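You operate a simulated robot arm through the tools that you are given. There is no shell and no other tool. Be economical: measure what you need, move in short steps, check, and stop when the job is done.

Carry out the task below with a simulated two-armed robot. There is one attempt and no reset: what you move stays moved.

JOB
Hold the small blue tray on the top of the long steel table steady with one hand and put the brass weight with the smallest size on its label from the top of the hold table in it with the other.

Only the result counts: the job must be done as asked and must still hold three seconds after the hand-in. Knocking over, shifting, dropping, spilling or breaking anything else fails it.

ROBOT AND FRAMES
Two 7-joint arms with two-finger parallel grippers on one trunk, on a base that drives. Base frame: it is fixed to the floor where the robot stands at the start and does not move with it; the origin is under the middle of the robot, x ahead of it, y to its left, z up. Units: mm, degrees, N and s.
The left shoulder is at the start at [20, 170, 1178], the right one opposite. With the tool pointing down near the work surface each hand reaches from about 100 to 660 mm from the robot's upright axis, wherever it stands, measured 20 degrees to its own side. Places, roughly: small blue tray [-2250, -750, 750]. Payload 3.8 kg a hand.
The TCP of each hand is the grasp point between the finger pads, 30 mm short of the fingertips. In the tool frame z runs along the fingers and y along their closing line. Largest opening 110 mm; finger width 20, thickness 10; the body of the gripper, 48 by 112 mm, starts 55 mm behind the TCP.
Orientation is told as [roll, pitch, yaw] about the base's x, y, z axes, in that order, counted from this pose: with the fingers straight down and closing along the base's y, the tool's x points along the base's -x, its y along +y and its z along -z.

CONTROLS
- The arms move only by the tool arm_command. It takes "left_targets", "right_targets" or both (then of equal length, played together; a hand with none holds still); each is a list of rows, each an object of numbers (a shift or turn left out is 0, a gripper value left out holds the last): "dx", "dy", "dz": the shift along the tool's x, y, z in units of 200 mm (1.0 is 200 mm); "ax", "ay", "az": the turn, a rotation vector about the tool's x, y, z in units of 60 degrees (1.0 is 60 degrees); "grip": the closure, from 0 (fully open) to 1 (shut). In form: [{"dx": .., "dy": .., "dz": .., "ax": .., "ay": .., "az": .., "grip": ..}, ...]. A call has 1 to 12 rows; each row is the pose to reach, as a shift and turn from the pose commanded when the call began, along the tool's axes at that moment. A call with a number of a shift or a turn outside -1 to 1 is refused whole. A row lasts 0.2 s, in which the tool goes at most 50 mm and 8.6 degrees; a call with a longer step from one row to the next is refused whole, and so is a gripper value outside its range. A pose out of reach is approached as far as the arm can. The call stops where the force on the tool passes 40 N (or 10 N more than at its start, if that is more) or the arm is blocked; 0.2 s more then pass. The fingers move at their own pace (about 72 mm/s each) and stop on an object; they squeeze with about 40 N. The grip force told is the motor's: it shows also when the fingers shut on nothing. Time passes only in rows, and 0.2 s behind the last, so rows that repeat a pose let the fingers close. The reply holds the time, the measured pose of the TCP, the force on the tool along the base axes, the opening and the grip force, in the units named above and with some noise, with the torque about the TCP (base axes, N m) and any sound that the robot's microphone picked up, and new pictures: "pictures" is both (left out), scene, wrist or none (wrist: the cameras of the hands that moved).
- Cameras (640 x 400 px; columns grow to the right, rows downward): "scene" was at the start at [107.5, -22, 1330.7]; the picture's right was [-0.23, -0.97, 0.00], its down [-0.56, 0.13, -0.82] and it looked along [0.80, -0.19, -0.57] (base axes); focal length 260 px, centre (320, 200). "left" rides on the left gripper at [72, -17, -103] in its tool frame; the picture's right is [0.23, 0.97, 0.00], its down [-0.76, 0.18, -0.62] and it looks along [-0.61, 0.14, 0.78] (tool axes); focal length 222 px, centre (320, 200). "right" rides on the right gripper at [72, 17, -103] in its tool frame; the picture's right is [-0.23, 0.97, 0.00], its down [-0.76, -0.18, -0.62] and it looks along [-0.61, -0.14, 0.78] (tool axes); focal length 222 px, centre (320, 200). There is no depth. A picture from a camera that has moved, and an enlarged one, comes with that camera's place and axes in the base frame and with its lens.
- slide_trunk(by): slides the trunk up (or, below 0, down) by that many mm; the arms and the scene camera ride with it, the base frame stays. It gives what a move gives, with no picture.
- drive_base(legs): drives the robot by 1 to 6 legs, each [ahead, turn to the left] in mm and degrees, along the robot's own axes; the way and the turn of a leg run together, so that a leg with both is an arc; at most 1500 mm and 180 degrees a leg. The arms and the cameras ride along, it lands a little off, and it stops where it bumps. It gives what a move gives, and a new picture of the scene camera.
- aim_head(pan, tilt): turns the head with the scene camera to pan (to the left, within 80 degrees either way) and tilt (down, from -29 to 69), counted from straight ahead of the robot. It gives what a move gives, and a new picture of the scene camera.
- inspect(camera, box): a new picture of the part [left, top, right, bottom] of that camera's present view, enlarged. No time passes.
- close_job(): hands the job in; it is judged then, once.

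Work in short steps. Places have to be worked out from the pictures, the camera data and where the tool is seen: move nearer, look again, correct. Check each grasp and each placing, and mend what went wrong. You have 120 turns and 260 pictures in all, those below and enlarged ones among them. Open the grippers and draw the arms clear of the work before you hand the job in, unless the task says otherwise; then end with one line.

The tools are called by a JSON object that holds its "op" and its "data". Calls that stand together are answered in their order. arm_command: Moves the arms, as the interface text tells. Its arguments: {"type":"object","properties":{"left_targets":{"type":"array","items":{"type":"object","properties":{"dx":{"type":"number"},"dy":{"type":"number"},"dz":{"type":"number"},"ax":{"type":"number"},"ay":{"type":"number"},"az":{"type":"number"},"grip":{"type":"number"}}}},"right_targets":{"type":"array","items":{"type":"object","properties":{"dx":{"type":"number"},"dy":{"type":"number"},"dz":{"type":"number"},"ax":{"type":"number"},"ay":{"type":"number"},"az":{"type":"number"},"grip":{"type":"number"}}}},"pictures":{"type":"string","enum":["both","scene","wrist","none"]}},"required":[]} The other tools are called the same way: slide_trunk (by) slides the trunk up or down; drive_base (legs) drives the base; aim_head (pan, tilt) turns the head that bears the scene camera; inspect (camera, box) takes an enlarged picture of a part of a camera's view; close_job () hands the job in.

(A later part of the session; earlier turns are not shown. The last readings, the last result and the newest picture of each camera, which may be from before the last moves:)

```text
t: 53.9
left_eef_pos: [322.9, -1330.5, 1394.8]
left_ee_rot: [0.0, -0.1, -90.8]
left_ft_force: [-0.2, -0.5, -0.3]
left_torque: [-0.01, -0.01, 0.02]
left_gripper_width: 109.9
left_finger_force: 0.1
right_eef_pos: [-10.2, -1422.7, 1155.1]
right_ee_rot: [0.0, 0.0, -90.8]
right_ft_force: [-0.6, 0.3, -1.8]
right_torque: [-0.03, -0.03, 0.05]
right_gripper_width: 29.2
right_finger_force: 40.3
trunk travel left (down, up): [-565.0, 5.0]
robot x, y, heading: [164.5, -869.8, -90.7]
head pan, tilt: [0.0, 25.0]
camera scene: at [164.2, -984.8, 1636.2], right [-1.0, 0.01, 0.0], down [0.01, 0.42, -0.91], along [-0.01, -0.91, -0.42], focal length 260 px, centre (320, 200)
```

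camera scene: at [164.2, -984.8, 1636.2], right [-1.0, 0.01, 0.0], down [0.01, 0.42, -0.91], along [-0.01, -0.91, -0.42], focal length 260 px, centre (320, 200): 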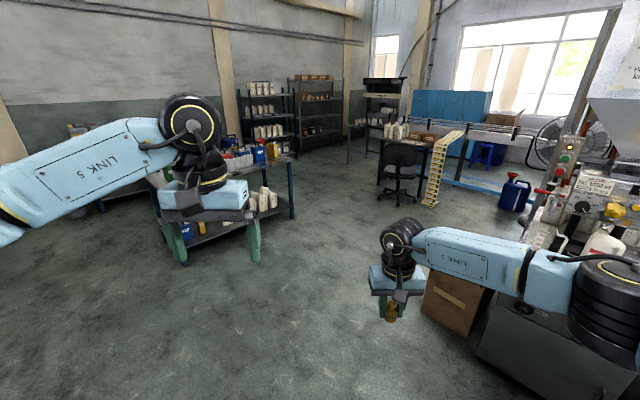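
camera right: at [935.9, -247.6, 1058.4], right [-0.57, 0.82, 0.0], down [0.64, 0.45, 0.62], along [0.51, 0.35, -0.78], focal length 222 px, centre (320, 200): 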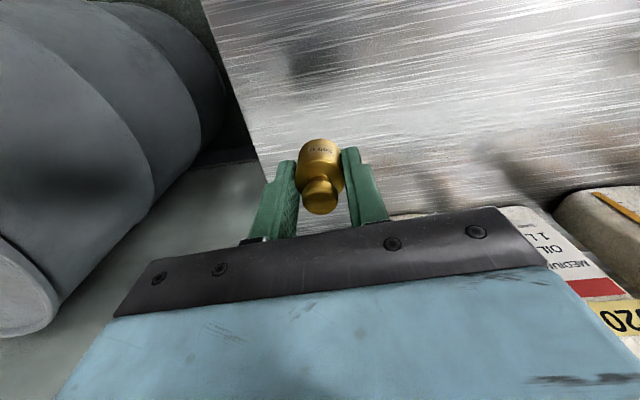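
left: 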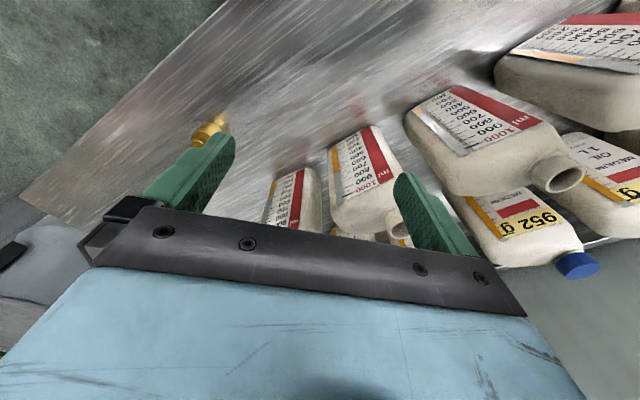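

{"op": "drive_base", "data": {"legs": [[0, -87]]}}

```text
t: 58.0
left_eef_pos: [-290.2, -1040.3, 1395.0]
left_ee_rot: [0.0, 0.0, -179.5]
left_ft_force: [0.0, -0.2, 0.1]
left_torque: [-0.03, -0.01, -0.03]
left_gripper_width: 110.0
left_finger_force: 0.1
right_eef_pos: [-391.3, -709.3, 1156.8]
right_ee_rot: [-0.1, 0.0, -179.5]
right_ft_force: [0.1, 1.0, -2.5]
right_torque: [-0.03, 0.02, -0.01]
right_gripper_width: 29.3
right_finger_force: 40.7
trunk travel left (down, up): [-565.0, 5.0]
robot x, y, heading: [166.2, -870.4, -179.4]
head pan, tilt: [0.0, 25.0]
camera scene: at [52.8, -872.3, 1636.2], right [-0.01, 1.0, 0.0], down [0.42, 0.0, -0.91], along [-0.91, -0.01, -0.42], focal length 260 px, centre (320, 200)
```

scene: 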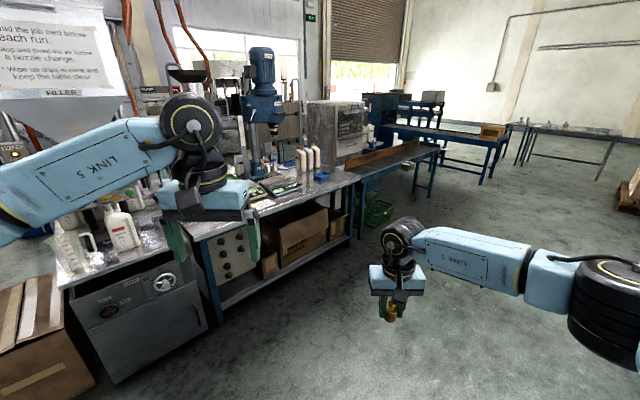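

{"op": "inspect", "data": {"camera": "scene", "box": [180, 130, 420, 280]}}

{"op": "inspect", "data": {"camera": "scene", "box": [280, 140, 360, 200]}}

```text
2.67 times, centred on (300, 205) of scene
camera zoom: at [52.8, -872.3, 1636.2], right [-0.01, 1.0, 0.0], down [0.42, 0.0, -0.91], along [-0.91, -0.01, -0.42], focal length 694 px, centre (373, 187)
```

zoom: 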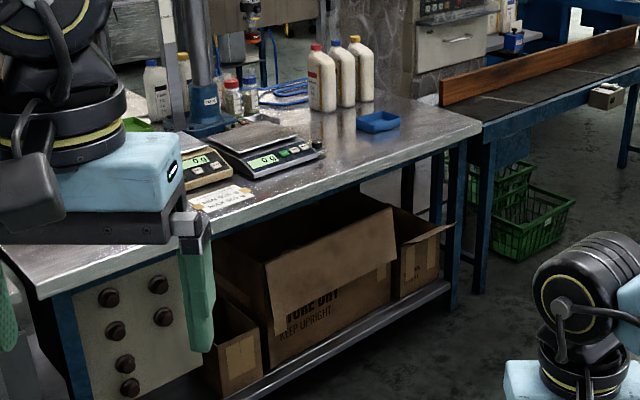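

```text
6.67 times, centred on (320, 170) of scene
camera zoom: at [52.8, -872.3, 1636.2], right [-0.01, 1.0, 0.0], down [0.42, 0.0, -0.91], along [-0.91, -0.01, -0.42], focal length 1736 px, centre (320, 400)
```

zoom: 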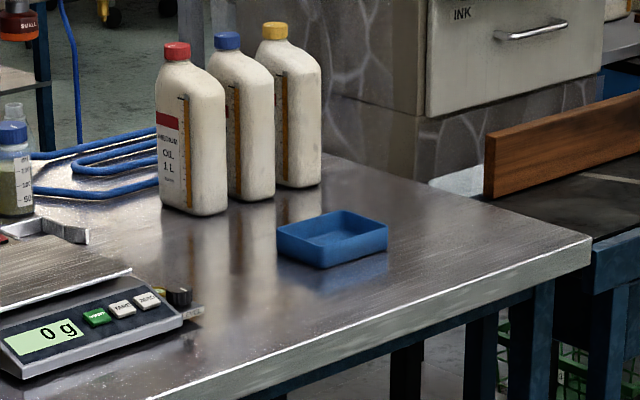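

The blue tray is near the right end of a table likewise turned 45°, roughly at [-2300, -870, 800]. I drive to a spot about 950 mm in front of it.

{"op": "drive_base", "data": {"legs": [[0, -21], [950, 0], [950, 0]]}}

{"op": "drive_base", "data": {"legs": [[0, 65]]}}

```text
t: 68.7
left_eef_pos: [-2105.0, -243.0, 1394.8]
left_ee_rot: [0.1, 0.0, 161.5]
left_ft_force: [-0.2, 0.0, -0.8]
left_torque: [-0.01, 0.03, 0.02]
left_gripper_width: 110.0
left_finger_force: 0.1
right_eef_pos: [-2093.6, 101.8, 1155.8]
right_ee_rot: [0.0, 0.0, 161.5]
right_ft_force: [-0.3, 0.4, -1.3]
right_torque: [0.0, -0.01, 0.05]
right_gripper_width: 29.3
right_finger_force: 39.8
trunk travel left (down, up): [-565.0, 5.0]
robot x, y, heading: [-1615.1, -233.1, 161.5]
head pan, tilt: [0.0, 25.0]
camera scene: at [-1725.9, -197.0, 1636.2], right [0.32, 0.95, 0.0], down [0.4, -0.13, -0.91], along [-0.86, 0.29, -0.42], focal length 260 px, centre (320, 200)
```

scene: 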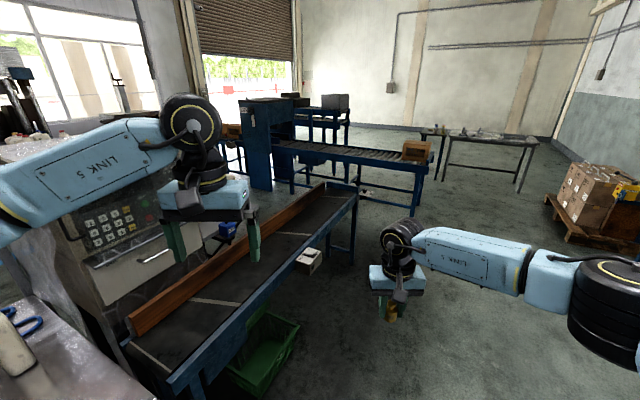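

```text
t: 71.8
left_eef_pos: [-1828.8, -670.4, 1395.3]
left_ee_rot: [0.0, 0.0, -135.2]
left_ft_force: [0.2, -0.2, 0.0]
left_torque: [-0.02, 0.02, 0.0]
left_gripper_width: 110.1
left_finger_force: 0.1
right_eef_pos: [-2129.3, -505.0, 1156.7]
right_ee_rot: [0.0, 0.0, -135.3]
right_ft_force: [-0.2, -0.6, -1.8]
right_torque: [-0.01, 0.0, -0.01]
right_gripper_width: 29.6
right_finger_force: 40.4
trunk travel left (down, up): [-565.0, 5.0]
robot x, y, heading: [-1617.1, -234.3, -135.2]
head pan, tilt: [0.0, 25.0]
camera scene: at [-1699.0, -313.0, 1636.2], right [-0.7, 0.71, 0.0], down [0.3, 0.3, -0.91], along [-0.64, -0.64, -0.42], focal length 260 px, centre (320, 200)
```

scene: 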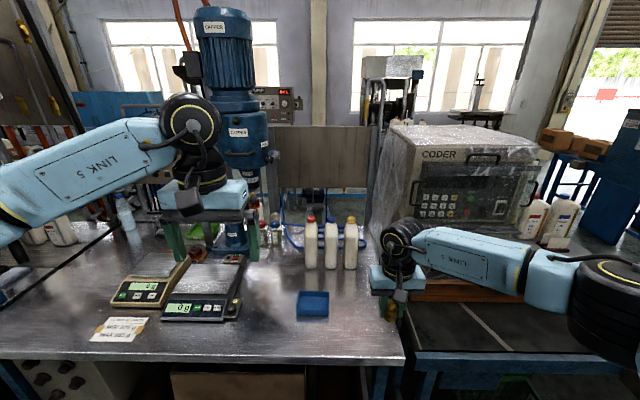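

{"op": "slide_trunk", "data": {"by": -200}}

{"op": "aim_head", "data": {"pan": 0, "tilt": 35}}

{"op": "inspect", "data": {"camera": "scene", "box": [230, 160, 400, 270]}}

```text
t: 74.0
left_eef_pos: [-1827.9, -670.5, 1196.4]
left_ee_rot: [0.0, 0.1, -135.2]
left_ft_force: [0.3, 0.4, 0.2]
left_torque: [0.02, 0.0, 0.0]
left_gripper_width: 110.1
left_finger_force: 0.2
right_eef_pos: [-2132.2, -505.2, 955.5]
right_ee_rot: [-0.1, 0.1, -135.3]
right_ft_force: [-0.2, -0.8, -2.1]
right_torque: [0.0, 0.01, -0.01]
right_gripper_width: 29.4
right_finger_force: 40.2
trunk travel left (down, up): [-365.0, 205.0]
robot x, y, heading: [-1618.9, -232.0, -135.2]
head pan, tilt: [0.0, 25.0]
```

```text
t: 74.7
left_eef_pos: [-1828.3, -670.4, 1193.9]
left_ee_rot: [0.0, 0.1, -135.1]
left_ft_force: [0.1, -0.2, -0.6]
left_torque: [-0.03, 0.01, -0.01]
left_gripper_width: 110.0
left_finger_force: 0.2
right_eef_pos: [-2130.8, -504.7, 955.4]
right_ee_rot: [0.0, 0.0, -135.3]
right_ft_force: [-0.5, 0.4, -2.1]
right_torque: [0.01, -0.04, 0.03]
right_gripper_width: 29.4
right_finger_force: 39.7
trunk travel left (down, up): [-365.0, 205.0]
robot x, y, heading: [-1618.3, -232.6, -135.3]
head pan, tilt: [0.0, 35.0]
camera scene: at [-1696.2, -309.9, 1420.5], right [-0.7, 0.71, 0.0], down [0.41, 0.4, -0.82], along [-0.58, -0.58, -0.57], focal length 260 px, centre (320, 200)
```

scene: 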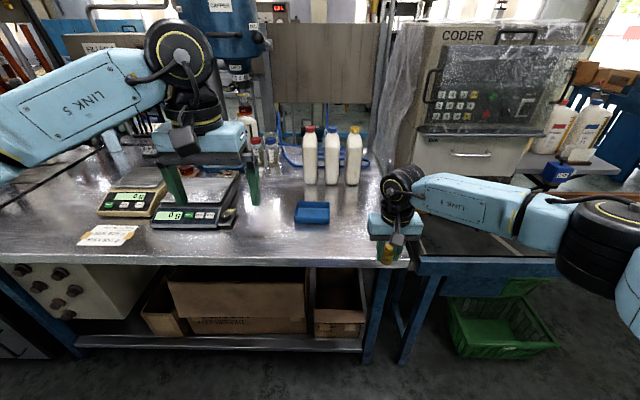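

```text
3.64 times, centred on (315, 215) of scene
camera zoom: at [-1696.2, -309.9, 1420.5], right [-0.7, 0.71, 0.0], down [0.41, 0.4, -0.82], along [-0.58, -0.58, -0.57], focal length 947 px, centre (338, 146)
```

zoom: 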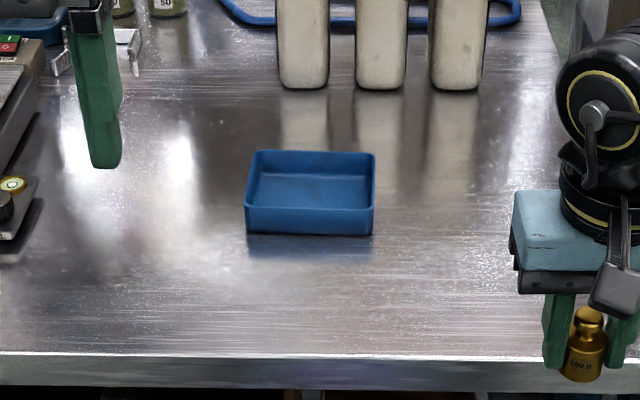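

The tray is about 120 wide × 90 deep × 33 high, and about 28 mm left of my midline. I'll turn each hand 90° so the bodies stay slim side by side: left grips the tray front-to-back at its left end, right places the weight at its right end.

{"op": "arm_command", "data": {"right_targets": [{"az": -0.12}, {"az": -0.25}, {"az": -0.38}, {"az": -0.5}, {"az": -0.63}, {"az": -0.75}, {"az": -0.75}], "left_targets": [{"az": 0.12}, {"az": 0.25}, {"az": 0.38}, {"az": 0.5}, {"az": 0.63}, {"az": 0.75}, {"az": 0.75}], "pictures": "none"}}

{"op": "arm_command", "data": {"right_targets": [{"az": -0.12}, {"az": -0.25}, {"az": -0.38}, {"az": -0.5}, {"az": -0.63}, {"az": -0.75}, {"az": -0.75}], "left_targets": [{"az": 0.12}, {"az": 0.25}, {"az": 0.38}, {"az": 0.5}, {"az": 0.63}, {"az": 0.75}, {"az": 0.75}], "pictures": "both"}}

```text
t: 76.3
left_eef_pos: [-1828.5, -671.6, 1194.9]
left_ee_rot: [0.0, 0.0, 179.7]
left_ft_force: [0.6, -0.5, 0.9]
left_torque: [0.01, 0.03, 0.01]
left_gripper_width: 110.0
left_finger_force: 0.0
right_eef_pos: [-2131.3, -505.8, 955.7]
right_ee_rot: [0.0, 0.1, -101.3]
right_ft_force: [0.2, -0.6, -1.6]
right_torque: [-0.04, 0.0, -0.01]
right_gripper_width: 29.4
right_finger_force: 39.8
right hand out of reach, approached as far as the arm can: row 5, 6, 7
trunk travel left (down, up): [-365.0, 205.0]
robot x, y, heading: [-1616.5, -232.3, -135.3]
head pan, tilt: [0.0, 35.0]
```

```text
t: 77.9
left_eef_pos: [-1769.9, -522.8, 1195.6]
left_ee_rot: [-0.2, 0.2, 134.7]
left_ft_force: [-0.2, 0.0, -0.1]
left_torque: [-0.02, -0.05, -0.01]
left_gripper_width: 110.0
left_finger_force: 0.0
left hand out of reach, approached as far as the arm can: row 2, 3, 4, 5, 6, 7
right_eef_pos: [-2063.3, -434.4, 1004.1]
right_ee_rot: [-10.2, 0.7, -69.3]
right_ft_force: [-0.4, -0.4, -2.7]
right_torque: [0.01, -0.06, 0.03]
right_gripper_width: 29.2
right_finger_force: 39.7
right hand out of reach, approached as far as the arm can: row 1, 2, 3, 4, 5, 6, 7
trunk travel left (down, up): [-365.0, 205.0]
robot x, y, heading: [-1618.3, -232.9, -135.3]
head pan, tilt: [0.0, 35.0]
camera scene: at [-1699.0, -310.4, 1420.2], right [-0.7, 0.71, 0.0], down [0.41, 0.4, -0.82], along [-0.58, -0.58, -0.58], focal length 260 px, centre (320, 200)
camera right: at [-2055.5, -356.1, 1102.9], right [0.98, 0.13, -0.17], down [0.21, -0.74, 0.63], along [-0.05, -0.66, -0.75], focal length 222 px, centre (320, 200)
camera left: at [-1707.1, -562.2, 1299.5], right [-0.53, -0.85, 0.0], down [-0.66, 0.42, 0.62], along [-0.53, 0.33, -0.78], focal length 222 px, centre (320, 200)
```

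scene: 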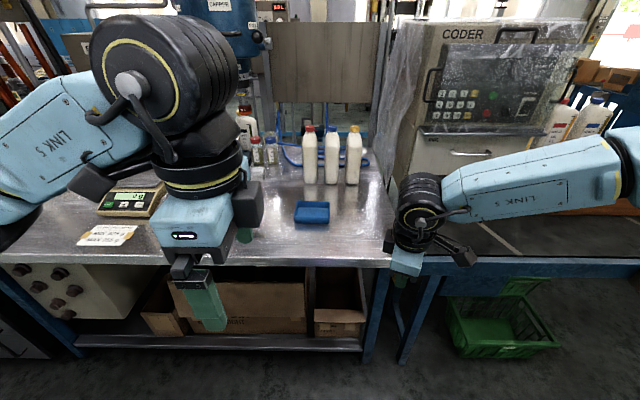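
right: 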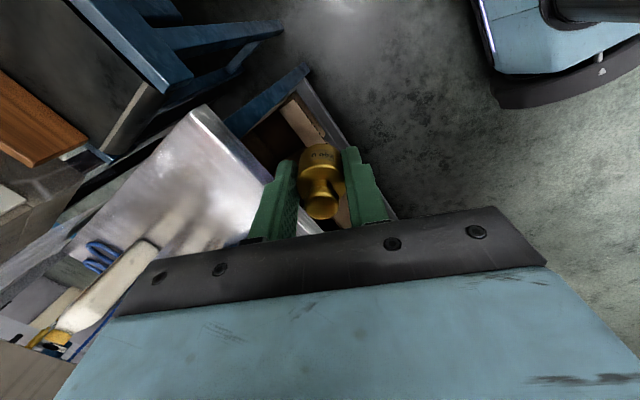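
left: 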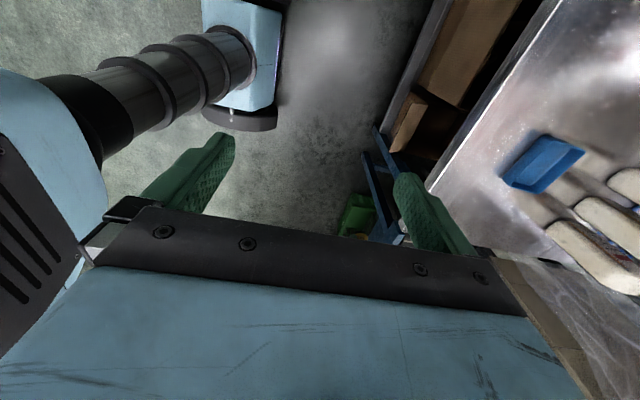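

Turning 90° runs into joint limits, so I turn both hands back. New plan: the left hand pinches the tray's left wall while leaning back 45° towards me, and the right hand places the weight at the far right of it.

{"op": "arm_command", "data": {"right_targets": [{"az": 0.12}, {"az": 0.25}, {"az": 0.38}, {"az": 0.5}, {"az": 0.63}, {"az": 0.75}, {"az": 0.75}], "left_targets": [{"az": -0.12}, {"az": -0.25}, {"az": -0.38}, {"az": -0.5}, {"az": -0.63}, {"az": -0.75}, {"az": -0.75}], "pictures": "none"}}

{"op": "arm_command", "data": {"right_targets": [{"az": 0.12}, {"az": 0.25}, {"az": 0.38}, {"az": 0.5}, {"az": 0.63}, {"az": 0.75}, {"az": 0.75}], "left_targets": [{"az": -0.12}, {"az": -0.25}, {"az": -0.38}, {"az": -0.5}, {"az": -0.63}, {"az": -0.75}, {"az": -0.75}], "pictures": "wrist"}}

```text
t: 79.5
left_eef_pos: [-1769.4, -526.3, 1200.3]
left_ee_rot: [-0.1, 0.0, 179.9]
left_ft_force: [-0.9, 0.1, 0.4]
left_torque: [0.02, 0.02, -0.02]
left_gripper_width: 110.0
left_finger_force: 0.0
right_eef_pos: [-2070.7, -429.9, 1007.2]
right_ee_rot: [-7.8, -6.8, -114.0]
right_ft_force: [0.2, -1.1, -2.2]
right_torque: [0.01, -0.02, 0.03]
right_gripper_width: 29.3
right_finger_force: 40.0
trunk travel left (down, up): [-365.0, 205.0]
robot x, y, heading: [-1618.3, -232.6, -135.5]
head pan, tilt: [0.0, 35.0]
```

```text
t: 81.1
left_eef_pos: [-1769.6, -525.9, 1199.4]
left_ee_rot: [-0.1, 0.1, -135.2]
left_ft_force: [0.7, 0.1, -0.2]
left_torque: [0.0, -0.02, 0.0]
left_gripper_width: 110.0
left_finger_force: 0.1
right_eef_pos: [-2071.5, -427.5, 1007.0]
right_ee_rot: [-0.7, -10.3, -159.4]
right_ft_force: [-0.4, 0.1, -1.6]
right_torque: [-0.01, -0.02, 0.01]
right_gripper_width: 29.4
right_finger_force: 39.9
trunk travel left (down, up): [-365.0, 205.0]
robot x, y, heading: [-1617.3, -232.9, -135.5]
head pan, tilt: [0.0, 35.0]
camera right: at [-1981.2, -414.1, 1094.3], right [0.13, -0.99, 0.03], down [-0.66, -0.07, 0.75], along [-0.74, -0.12, -0.66], focal length 222 px, centre (320, 200)
camera left: at [-1730.0, -462.6, 1302.6], right [0.85, -0.53, 0.0], down [-0.41, -0.66, 0.62], along [-0.33, -0.53, -0.78], focal length 222 px, centre (320, 200)
```

right: 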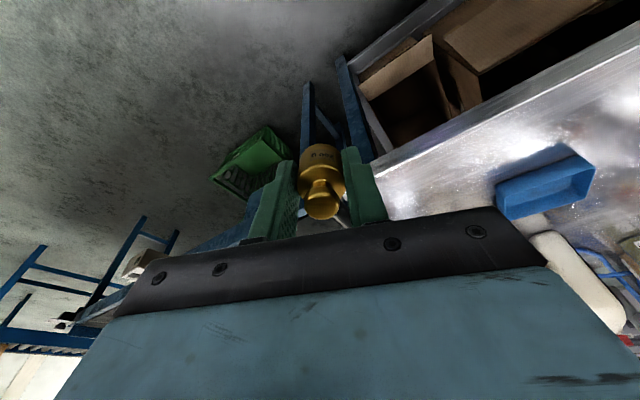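
left: 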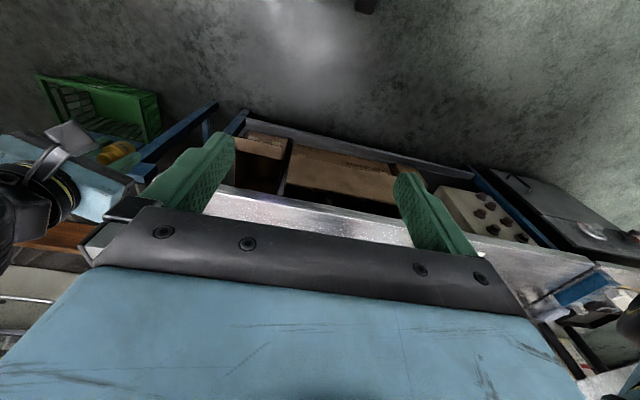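

{"op": "arm_command", "data": {"right_targets": [{"ax": -0.01, "ay": 0.034, "az": -0.08}, {"ax": -0.02, "ay": 0.069, "az": -0.16}, {"ax": -0.029, "ay": 0.103, "az": -0.24}, {"ax": -0.038, "ay": 0.137, "az": -0.32}, {"ax": -0.048, "ay": 0.172, "az": -0.402}, {"ax": -0.048, "ay": 0.172, "az": -0.402}, {"ax": -0.048, "ay": 0.172, "az": -0.402}], "left_targets": [{"ay": -0.12}, {"ay": -0.25}, {"ay": -0.38}, {"ay": -0.5}, {"ay": -0.63}, {"ay": -0.75}, {"ay": -0.75}], "pictures": "wrist"}}

```text
t: 82.7
left_eef_pos: [-1798.9, -527.6, 1208.6]
left_ee_rot: [0.0, -45.0, -135.2]
left_ft_force: [-0.6, 0.5, 0.2]
left_torque: [0.04, 0.0, -0.02]
left_gripper_width: 110.1
left_finger_force: 0.0
left hand out of reach, approached as far as the arm can: row 5, 6, 7
right_eef_pos: [-2071.5, -429.5, 1007.5]
right_ee_rot: [0.2, 0.3, -135.0]
right_ft_force: [0.4, -0.7, -2.4]
right_torque: [0.04, -0.02, -0.01]
right_gripper_width: 29.2
right_finger_force: 39.2
trunk travel left (down, up): [-365.0, 205.0]
robot x, y, heading: [-1618.5, -233.8, -135.2]
head pan, tilt: [0.0, 35.0]
camera right: at [-2008.2, -390.7, 1110.3], right [0.53, -0.85, 0.0], down [-0.67, -0.41, 0.62], along [-0.53, -0.33, -0.79], focal length 222 px, centre (320, 200)
camera left: at [-1721.9, -428.8, 1230.0], right [0.8, -0.58, -0.16], down [0.06, -0.19, 0.98], along [-0.6, -0.79, -0.12], focal length 222 px, centre (320, 200)
```

right: 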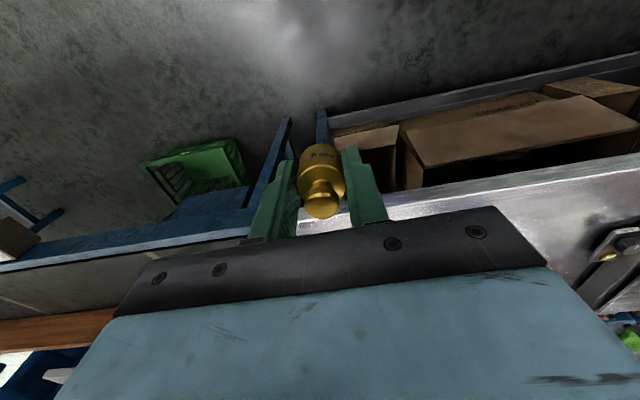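
left: 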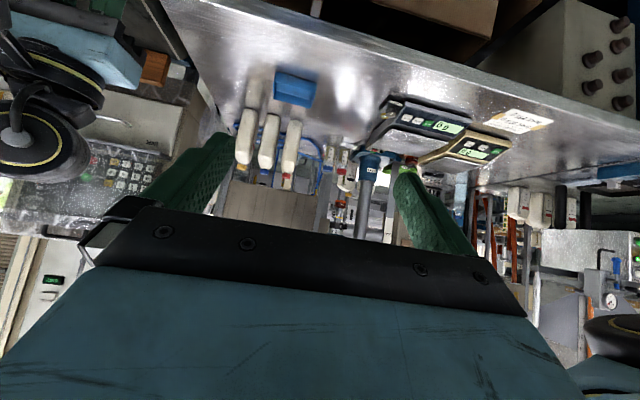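

Hands are set. I drive ahead 320 mm to the table.

{"op": "drive_base", "data": {"legs": [[320, 0]]}}

{"op": "aim_head", "data": {"pan": 0, "tilt": 55}}

{"op": "inspect", "data": {"camera": "left", "box": [0, 0, 640, 400]}}

{"op": "inspect", "data": {"camera": "right", "box": [0, 0, 640, 400]}}

```text
t: 84.8
left_eef_pos: [-2020.8, -750.2, 1208.4]
left_ee_rot: [0.1, -44.8, -135.1]
left_ft_force: [-0.8, 0.1, 0.3]
left_torque: [0.0, -0.01, 0.01]
left_gripper_width: 109.8
left_finger_force: 0.0
right_eef_pos: [-2294.6, -652.0, 1007.4]
right_ee_rot: [0.1, 0.3, -135.0]
right_ft_force: [0.4, -0.2, -2.3]
right_torque: [0.0, 0.01, -0.01]
right_gripper_width: 29.5
right_finger_force: 40.2
trunk travel left (down, up): [-365.0, 205.0]
robot x, y, heading: [-1842.8, -453.8, -135.0]
head pan, tilt: [0.0, 35.0]
camera scene: at [-1919.5, -532.0, 1420.4], right [-0.71, 0.71, 0.0], down [0.41, 0.41, -0.82], along [-0.58, -0.58, -0.57], focal length 260 px, centre (320, 200)
```

scene: 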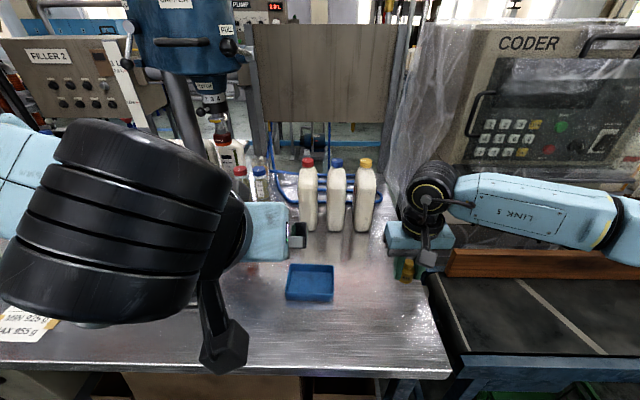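

```text
t: 85.7
left_eef_pos: [-2020.4, -748.8, 1208.9]
left_ee_rot: [0.0, -45.0, -135.2]
left_ft_force: [-0.2, 0.2, 1.2]
left_torque: [-0.01, -0.03, -0.01]
left_gripper_width: 109.9
left_finger_force: 0.1
right_eef_pos: [-2293.1, -651.1, 1006.6]
right_ee_rot: [0.1, 0.3, -135.0]
right_ft_force: [0.4, 0.2, -2.0]
right_torque: [0.03, 0.0, 0.02]
right_gripper_width: 29.3
right_finger_force: 39.9
trunk travel left (down, up): [-365.0, 205.0]
robot x, y, heading: [-1838.7, -449.9, -134.9]
head pan, tilt: [0.0, 55.0]
camera scene: at [-1907.6, -520.2, 1392.3], right [-0.71, 0.71, 0.0], down [0.58, 0.58, -0.57], along [-0.41, -0.41, -0.82], focal length 260 px, centre (320, 200)
```

scene: 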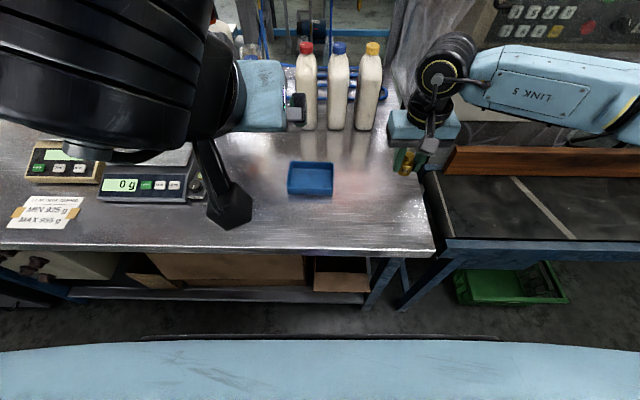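

```text
1.00 times, centred on (320, 200) of left (not enlarged: the box is as wide or as high as the picture)
camera zoom: at [-1944.4, -650.2, 1230.1], right [0.8, -0.58, -0.16], down [0.06, -0.2, 0.98], along [-0.6, -0.79, -0.12], focal length 222 px, centre (320, 200)
```

zoom: 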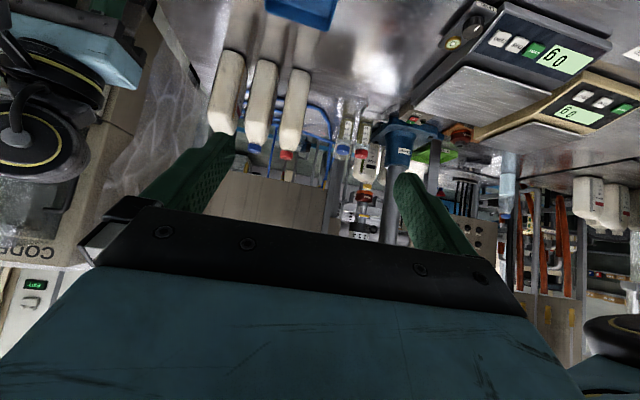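

```text
1.00 times, centred on (320, 200) of right (not enlarged: the box is as wide or as high as the picture)
camera zoom: at [-2230.9, -612.6, 1110.3], right [0.53, -0.85, 0.0], down [-0.67, -0.41, 0.62], along [-0.53, -0.33, -0.79], focal length 222 px, centre (320, 200)
```

zoom: 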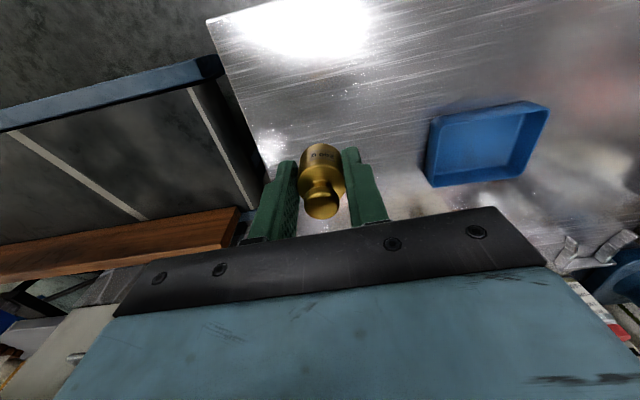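

{"op": "inspect", "data": {"camera": "scene", "box": [270, 145, 350, 210]}}

{"op": "inspect", "data": {"camera": "right", "box": [400, 80, 570, 200]}}

```text
6.15 times, centred on (310, 178) of scene
camera zoom: at [-1907.6, -520.2, 1392.3], right [-0.71, 0.71, 0.0], down [0.58, 0.58, -0.57], along [-0.41, -0.41, -0.82], focal length 1602 px, centre (382, 338)
```

zoom: 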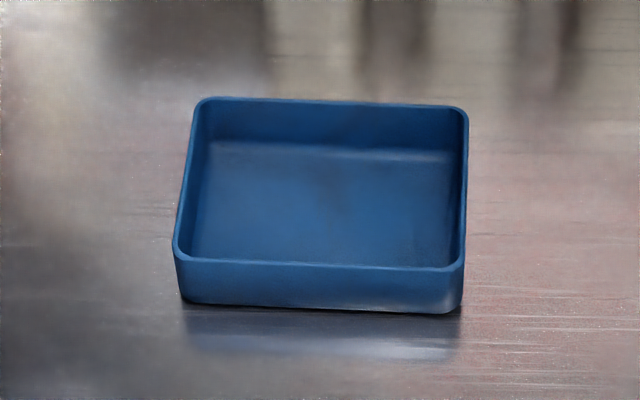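

```text
3.33 times, centred on (485, 140) of right
camera zoom: at [-2230.9, -612.6, 1110.3], right [0.53, -0.85, 0.0], down [-0.67, -0.41, 0.62], along [-0.53, -0.33, -0.79], focal length 740 px, centre (-230, 400)
```

zoom: 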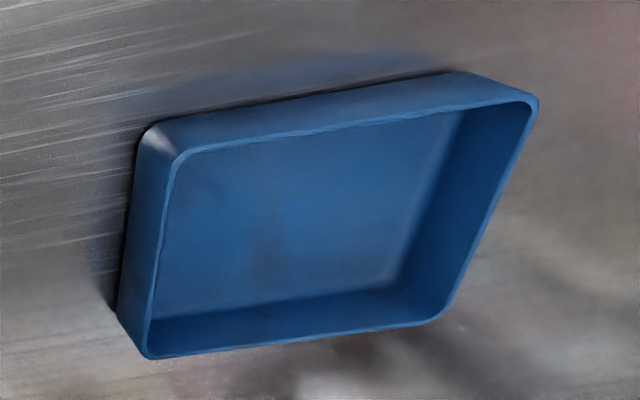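

The rim is at about z 836, the table at 802, and the tray measures about 127×93, turned 3°. I drive 60 mm closer for better reach and re-measure.

{"op": "drive_base", "data": {"legs": [[60, 0]]}}

{"op": "inspect", "data": {"camera": "scene", "box": [270, 125, 350, 190]}}

```text
t: 86.7
left_eef_pos: [-2062.9, -792.3, 1209.0]
left_ee_rot: [0.0, -44.8, -135.2]
left_ft_force: [0.2, -0.4, -0.2]
left_torque: [0.01, 0.01, -0.03]
left_gripper_width: 110.1
left_finger_force: 0.0
right_eef_pos: [-2335.7, -692.5, 1007.1]
right_ee_rot: [0.1, 0.5, -135.0]
right_ft_force: [0.5, -0.7, -1.2]
right_torque: [-0.02, -0.04, 0.0]
right_gripper_width: 29.1
right_finger_force: 39.9
trunk travel left (down, up): [-365.0, 205.0]
robot x, y, heading: [-1882.6, -498.0, -135.2]
head pan, tilt: [0.0, 55.0]
camera scene: at [-1950.3, -562.7, 1392.1], right [-0.71, 0.71, 0.0], down [0.58, 0.58, -0.57], along [-0.41, -0.4, -0.82], focal length 260 px, centre (320, 200)
```

scene: 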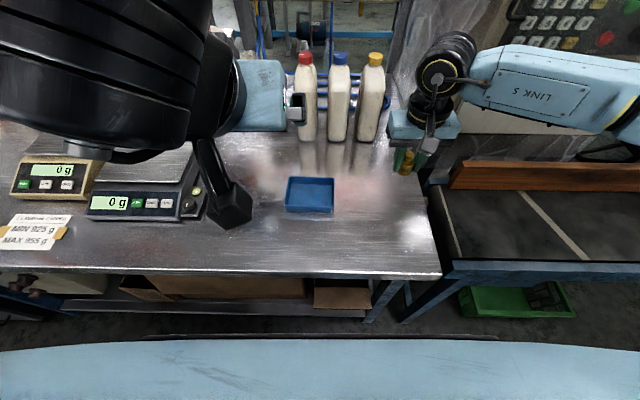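

```text
6.15 times, centred on (310, 158) of scene
camera zoom: at [-1950.3, -562.7, 1392.1], right [-0.71, 0.71, 0.0], down [0.58, 0.58, -0.57], along [-0.41, -0.4, -0.82], focal length 1602 px, centre (382, 462)
```

zoom: 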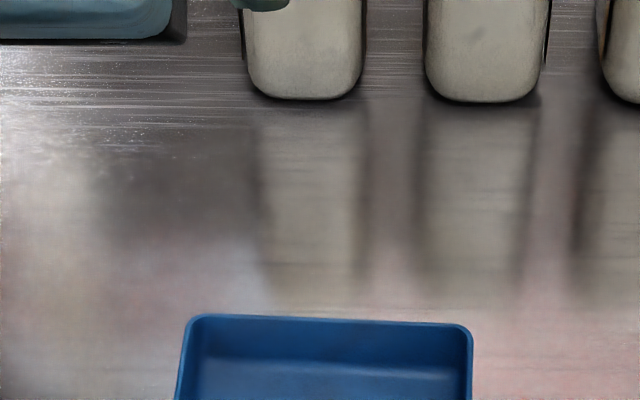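

{"op": "arm_command", "data": {"left_targets": [{"dx": 0.051, "dy": 0.004, "dz": 0.195, "grip": 0.636}, {"dx": 0.103, "dy": 0.008, "dz": 0.39, "grip": 0.636}, {"dx": 0.154, "dy": 0.012, "dz": 0.585, "grip": 0.636}, {"dx": 0.206, "dy": 0.017, "dz": 0.78, "grip": 0.636}, {"dx": 0.206, "dy": 0.017, "dz": 0.78, "grip": 0.636}], "pictures": "both"}}

```text
t: 87.8
left_eef_pos: [-2113.1, -849.1, 1070.2]
left_ee_rot: [0.1, -45.0, -135.2]
left_ft_force: [0.2, 0.3, -0.3]
left_torque: [-0.02, 0.01, 0.01]
left_gripper_width: 40.0
left_finger_force: 0.1
right_eef_pos: [-2335.7, -692.0, 1007.6]
right_ee_rot: [0.1, 0.3, -135.0]
right_ft_force: [-0.2, -0.1, -2.2]
right_torque: [0.03, -0.02, 0.0]
right_gripper_width: 29.6
right_finger_force: 40.0
trunk travel left (down, up): [-365.0, 205.0]
robot x, y, heading: [-1882.4, -494.7, -135.0]
head pan, tilt: [0.0, 55.0]
camera scene: at [-1949.0, -561.3, 1392.3], right [-0.71, 0.71, 0.0], down [0.58, 0.58, -0.57], along [-0.41, -0.4, -0.82], focal length 260 px, centre (320, 200)
camera left: at [-2037.6, -749.6, 1092.3], right [0.8, -0.58, -0.16], down [0.06, -0.19, 0.98], along [-0.6, -0.79, -0.12], focal length 222 px, centre (320, 200)
```

scene: 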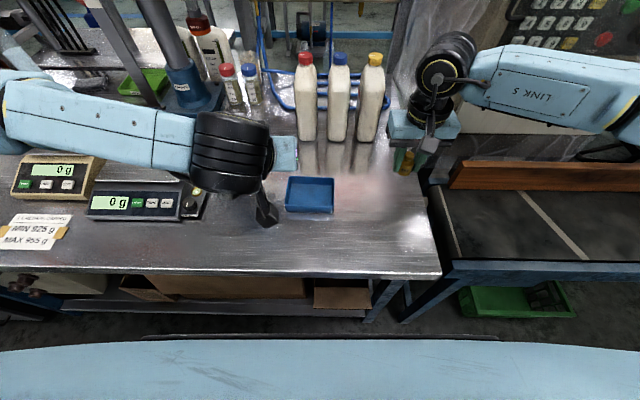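
left: 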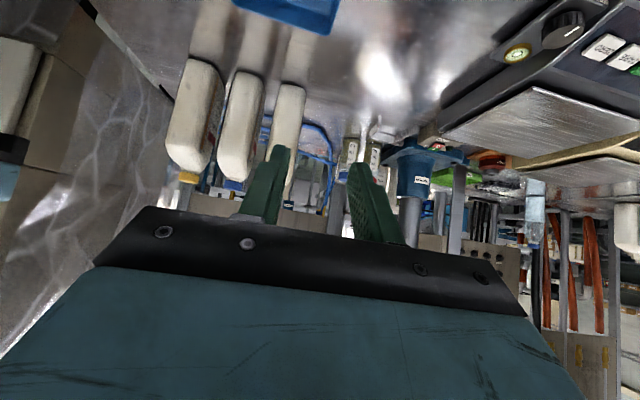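

{"op": "arm_command", "data": {"left_targets": [{"dx": 0.047, "dz": 0.2, "ax": 0.01, "az": 0.01}, {"dx": 0.094, "dz": 0.4, "ax": 0.02, "az": 0.02}, {"dx": 0.14, "dy": 0.005, "dz": 0.6, "ax": 0.03, "az": 0.03}, {"dx": 0.187, "dy": 0.009, "dz": 0.8, "ax": 0.035, "az": 0.035}, {"dx": 0.187, "dy": 0.009, "dz": 0.8, "ax": 0.035, "az": 0.035}], "pictures": "both"}}

{"op": "inspect", "data": {"camera": "scene", "box": [220, 110, 380, 230]}}

{"op": "inspect", "data": {"camera": "right", "box": [0, 0, 640, 400]}}

```text
t: 89.0
left_eef_pos: [-2175.9, -914.0, 928.4]
left_ee_rot: [0.1, -45.0, -138.2]
left_ft_force: [0.0, -0.4, -0.9]
left_torque: [-0.01, 0.01, -0.01]
left_gripper_width: 40.1
left_finger_force: 0.1
right_eef_pos: [-2335.9, -692.3, 1007.5]
right_ee_rot: [0.2, 0.3, -134.9]
right_ft_force: [0.1, 0.0, -1.7]
right_torque: [-0.02, 0.01, 0.02]
right_gripper_width: 29.5
right_finger_force: 39.4
trunk travel left (down, up): [-365.0, 205.0]
robot x, y, heading: [-1885.6, -495.2, -134.9]
head pan, tilt: [0.0, 55.0]
camera scene: at [-1949.0, -561.4, 1392.3], right [-0.71, 0.71, 0.0], down [0.58, 0.58, -0.57], along [-0.41, -0.4, -0.82], focal length 260 px, centre (320, 200)
camera left: at [-2094.6, -819.4, 950.4], right [0.77, -0.62, -0.16], down [0.04, -0.2, 0.98], along [-0.64, -0.76, -0.12], focal length 222 px, centre (320, 200)
```

scene: 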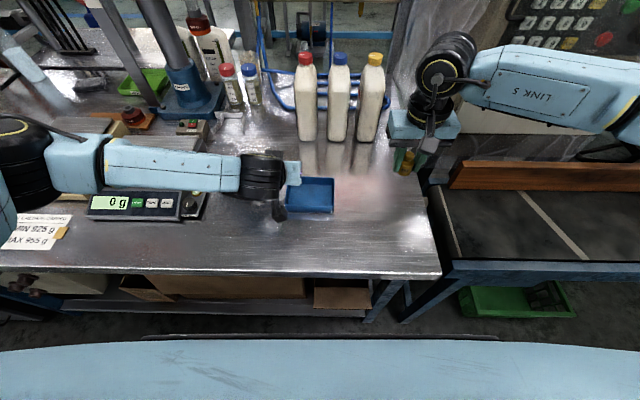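
left: 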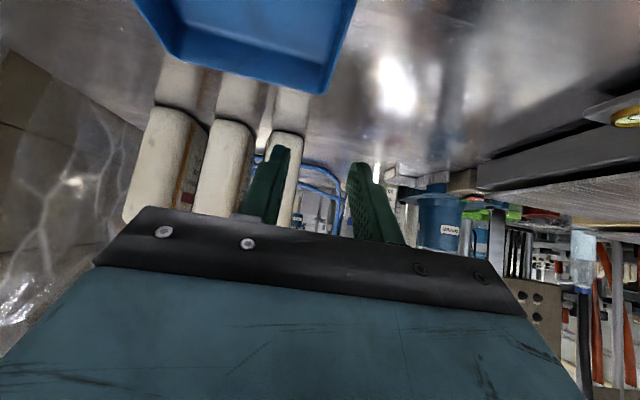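

```text
3.33 times, centred on (300, 170) of scene
camera zoom: at [-1949.0, -561.4, 1392.3], right [-0.71, 0.71, 0.0], down [0.58, 0.58, -0.57], along [-0.41, -0.4, -0.82], focal length 868 px, centre (387, 300)
```

zoom: 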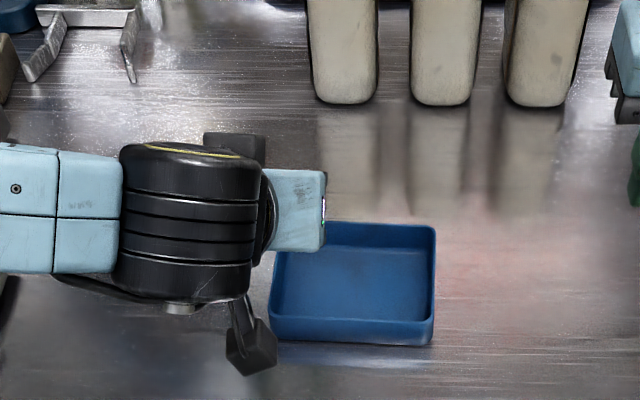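

```text
1.00 times, centred on (320, 200) of right (not enlarged: the box is as wide or as high as the picture)
camera zoom: at [-2272.3, -653.8, 1110.4], right [0.53, -0.85, 0.0], down [-0.67, -0.41, 0.62], along [-0.53, -0.33, -0.79], focal length 222 px, centre (320, 200)
```

zoom: 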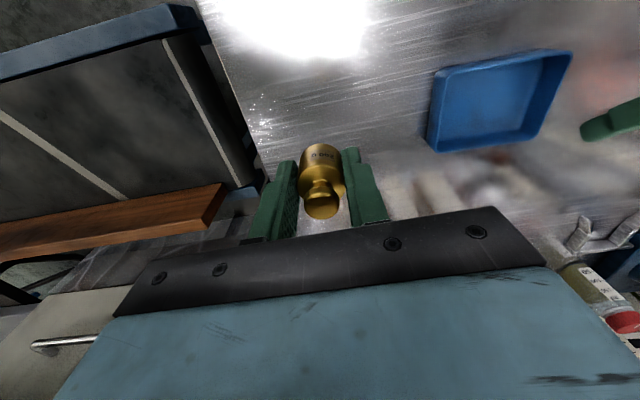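

{"op": "inspect", "data": {"camera": "left", "box": [240, 0, 400, 100]}}

{"op": "inspect", "data": {"camera": "right", "box": [420, 30, 640, 170]}}

```text
4.00 times, centred on (320, 50) of left
camera zoom: at [-2094.6, -819.4, 950.4], right [0.77, -0.62, -0.16], down [0.04, -0.2, 0.98], along [-0.64, -0.76, -0.12], focal length 888 px, centre (320, 800)
```

zoom: 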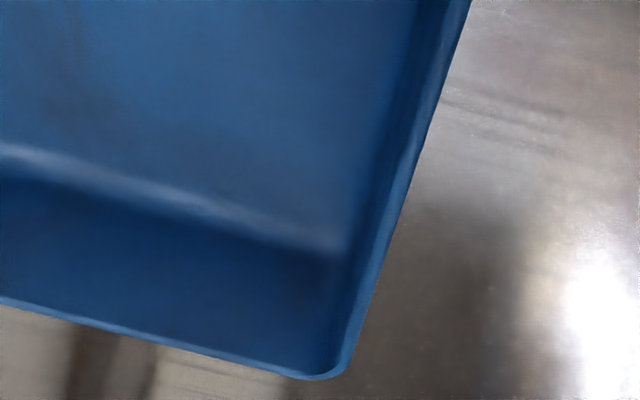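

```text
2.86 times, centred on (530, 100) of right
camera zoom: at [-2272.3, -653.8, 1110.4], right [0.53, -0.85, 0.0], down [-0.67, -0.41, 0.62], along [-0.53, -0.33, -0.79], focal length 635 px, centre (-280, 486)
```

zoom: 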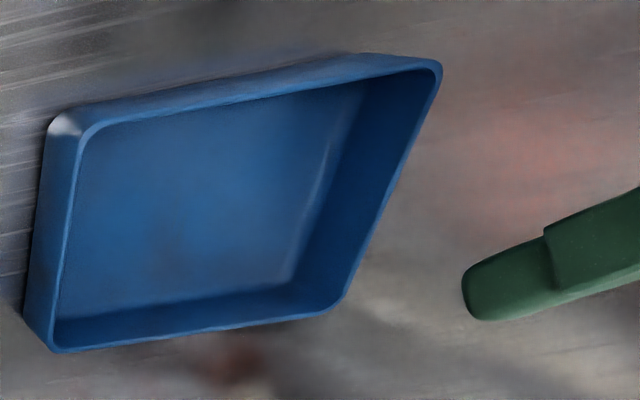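

Estimate and view agree within 3 mm, and the left hand is right over the wall. I lower it straight down 88 mm with a 40 mm opening.

{"op": "arm_command", "data": {"left_targets": [{"dx": 0.09, "dz": 0.09}, {"dx": 0.18, "dz": 0.18}, {"dx": 0.25, "dz": 0.25}, {"dx": 0.29, "dz": 0.29}, {"dx": 0.311, "dz": 0.311}, {"dx": 0.311, "dz": 0.311}], "pictures": "both"}}

{"op": "inspect", "data": {"camera": "right", "box": [420, 30, 640, 170]}}

```text
t: 90.5
left_eef_pos: [-2177.2, -912.0, 841.1]
left_ee_rot: [0.1, -44.9, -138.0]
left_ft_force: [-0.9, -0.7, 0.7]
left_torque: [0.01, -0.02, 0.01]
left_gripper_width: 39.9
left_finger_force: 0.0
right_eef_pos: [-2336.0, -692.0, 1007.7]
right_ee_rot: [0.0, 0.3, -135.0]
right_ft_force: [0.0, -0.8, -2.0]
right_torque: [0.0, -0.03, -0.01]
right_gripper_width: 29.2
right_finger_force: 39.6
trunk travel left (down, up): [-365.0, 205.0]
robot x, y, heading: [-1886.1, -494.9, -135.2]
head pan, tilt: [0.0, 55.0]
camera scene: at [-1949.2, -561.6, 1392.2], right [-0.71, 0.71, 0.0], down [0.58, 0.58, -0.57], along [-0.41, -0.4, -0.82], focal length 260 px, centre (320, 200)
camera left: at [-2096.2, -817.2, 862.5], right [0.77, -0.62, -0.16], down [0.05, -0.2, 0.98], along [-0.64, -0.76, -0.12], focal length 222 px, centre (320, 200)
```

scene: 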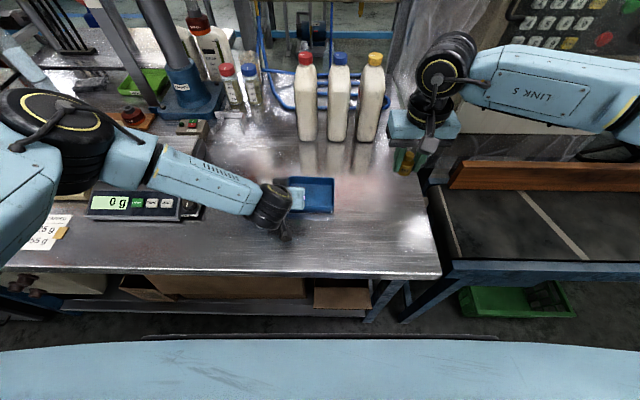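
left: 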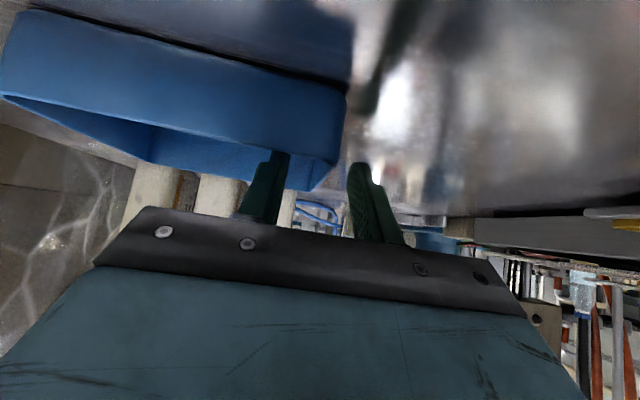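

```text
2.86 times, centred on (530, 100) of right
camera zoom: at [-2272.5, -654.0, 1110.3], right [0.53, -0.85, 0.0], down [-0.67, -0.41, 0.62], along [-0.53, -0.33, -0.79], focal length 635 px, centre (-280, 486)
```

zoom: 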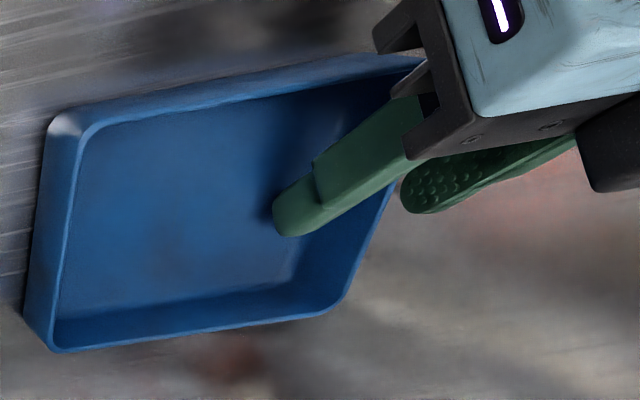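

The left fingers straddle the left wall and are centred to about 1 mm. I close them.

{"op": "arm_command", "data": {"left_targets": [{"grip": 0.8}, {"grip": 0.9}, {"grip": 1}, {"grip": 1}, {"grip": 1}], "pictures": "wrist"}}

{"op": "inspect", "data": {"camera": "right", "box": [420, 30, 640, 170]}}

```text
t: 91.7
left_eef_pos: [-2176.4, -911.2, 841.2]
left_ee_rot: [0.0, -45.0, -138.1]
left_ft_force: [-0.1, 0.2, 0.5]
left_torque: [-0.01, 0.1, 0.0]
left_gripper_width: 2.1
left_finger_force: 40.0
right_eef_pos: [-2334.8, -693.1, 1008.9]
right_ee_rot: [0.2, 0.3, -135.0]
right_ft_force: [0.0, 0.0, -1.6]
right_torque: [-0.01, 0.0, -0.02]
right_gripper_width: 29.4
right_finger_force: 39.9
trunk travel left (down, up): [-365.0, 205.0]
robot x, y, heading: [-1884.9, -493.6, -135.2]
head pan, tilt: [0.0, 55.0]
camera left: at [-2096.2, -817.1, 862.8], right [0.77, -0.62, -0.16], down [0.05, -0.2, 0.98], along [-0.64, -0.76, -0.12], focal length 222 px, centre (320, 200)
```

left: 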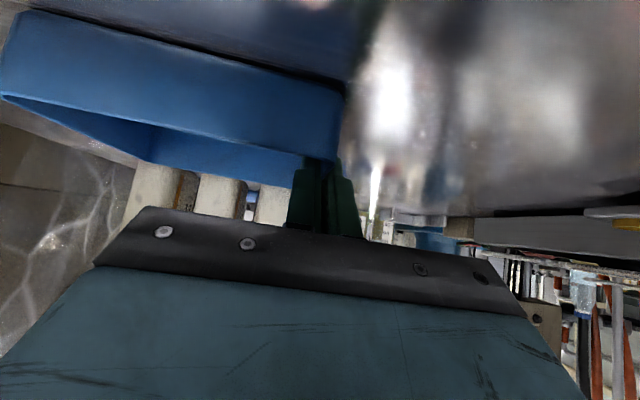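

```text
2.86 times, centred on (530, 100) of right
camera zoom: at [-2272.5, -653.9, 1110.3], right [0.53, -0.85, 0.0], down [-0.67, -0.41, 0.62], along [-0.53, -0.33, -0.79], focal length 635 px, centre (-280, 486)
```

zoom: 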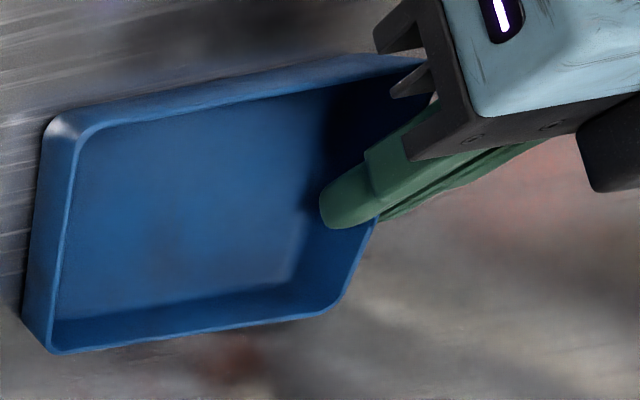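

The wall is firmly pinched with the tray unmoved. I bring the weight over the tray (right hand turned 10° to clear the left hand) at the present height.

{"op": "arm_command", "data": {"right_targets": [{"dx": -0.03, "dy": 0.08, "az": -0.02}, {"dx": -0.08, "dy": 0.21, "az": -0.04}, {"dx": -0.14, "dy": 0.36, "az": -0.07}, {"dx": -0.2, "dy": 0.51, "az": -0.1}, {"dx": -0.26, "dy": 0.66, "az": -0.13}, {"dx": -0.31, "dy": 0.79, "az": -0.15}, {"dx": -0.34, "dy": 0.87, "az": -0.167}, {"dx": -0.353, "dy": 0.9035, "az": -0.167}, {"dx": -0.353, "dy": 0.9035, "az": -0.167}], "pictures": "both"}}

{"op": "inspect", "data": {"camera": "scene", "box": [220, 110, 380, 230]}}

```text
t: 93.7
left_eef_pos: [-2177.3, -912.0, 841.1]
left_ee_rot: [0.0, -45.0, -138.1]
left_ft_force: [0.8, -0.8, 1.1]
left_torque: [-0.02, 0.03, -0.01]
left_gripper_width: 2.0
left_finger_force: 40.1
right_eef_pos: [-2259.5, -872.7, 1007.0]
right_ee_rot: [0.1, 0.3, -125.0]
right_ft_force: [0.2, 0.3, -2.5]
right_torque: [0.01, 0.02, -0.02]
right_gripper_width: 29.4
right_finger_force: 40.0
trunk travel left (down, up): [-365.0, 205.0]
robot x, y, heading: [-1884.3, -492.9, -135.0]
head pan, tilt: [0.0, 55.0]
camera scene: at [-1949.1, -561.6, 1392.2], right [-0.71, 0.71, 0.0], down [0.58, 0.58, -0.57], along [-0.41, -0.4, -0.82], focal length 260 px, centre (320, 200)
camera right: at [-2203.8, -822.5, 1109.7], right [0.67, -0.74, 0.0], down [-0.58, -0.52, 0.62], along [-0.46, -0.41, -0.79], focal length 222 px, centre (320, 200)
```

scene: 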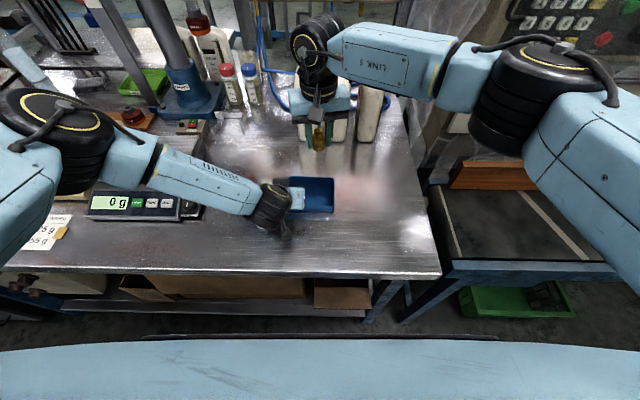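
right: 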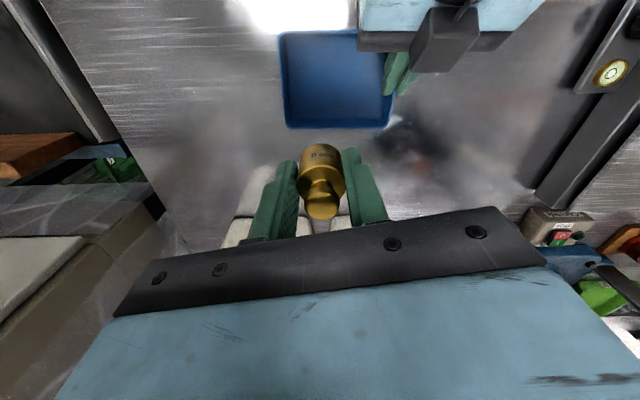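

```text
3.33 times, centred on (300, 170) of scene
camera zoom: at [-1949.1, -561.6, 1392.2], right [-0.71, 0.71, 0.0], down [0.58, 0.58, -0.57], along [-0.41, -0.4, -0.82], focal length 868 px, centre (387, 300)
```

zoom: 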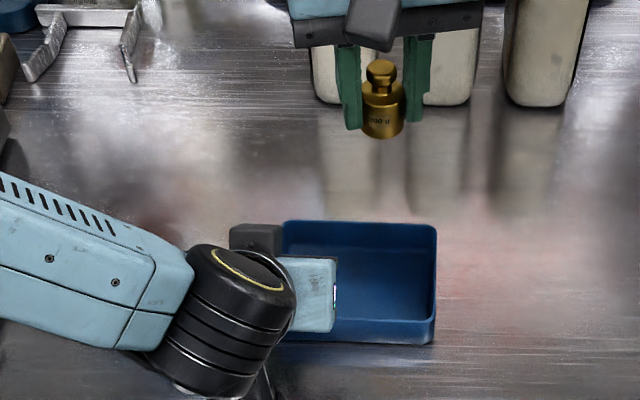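

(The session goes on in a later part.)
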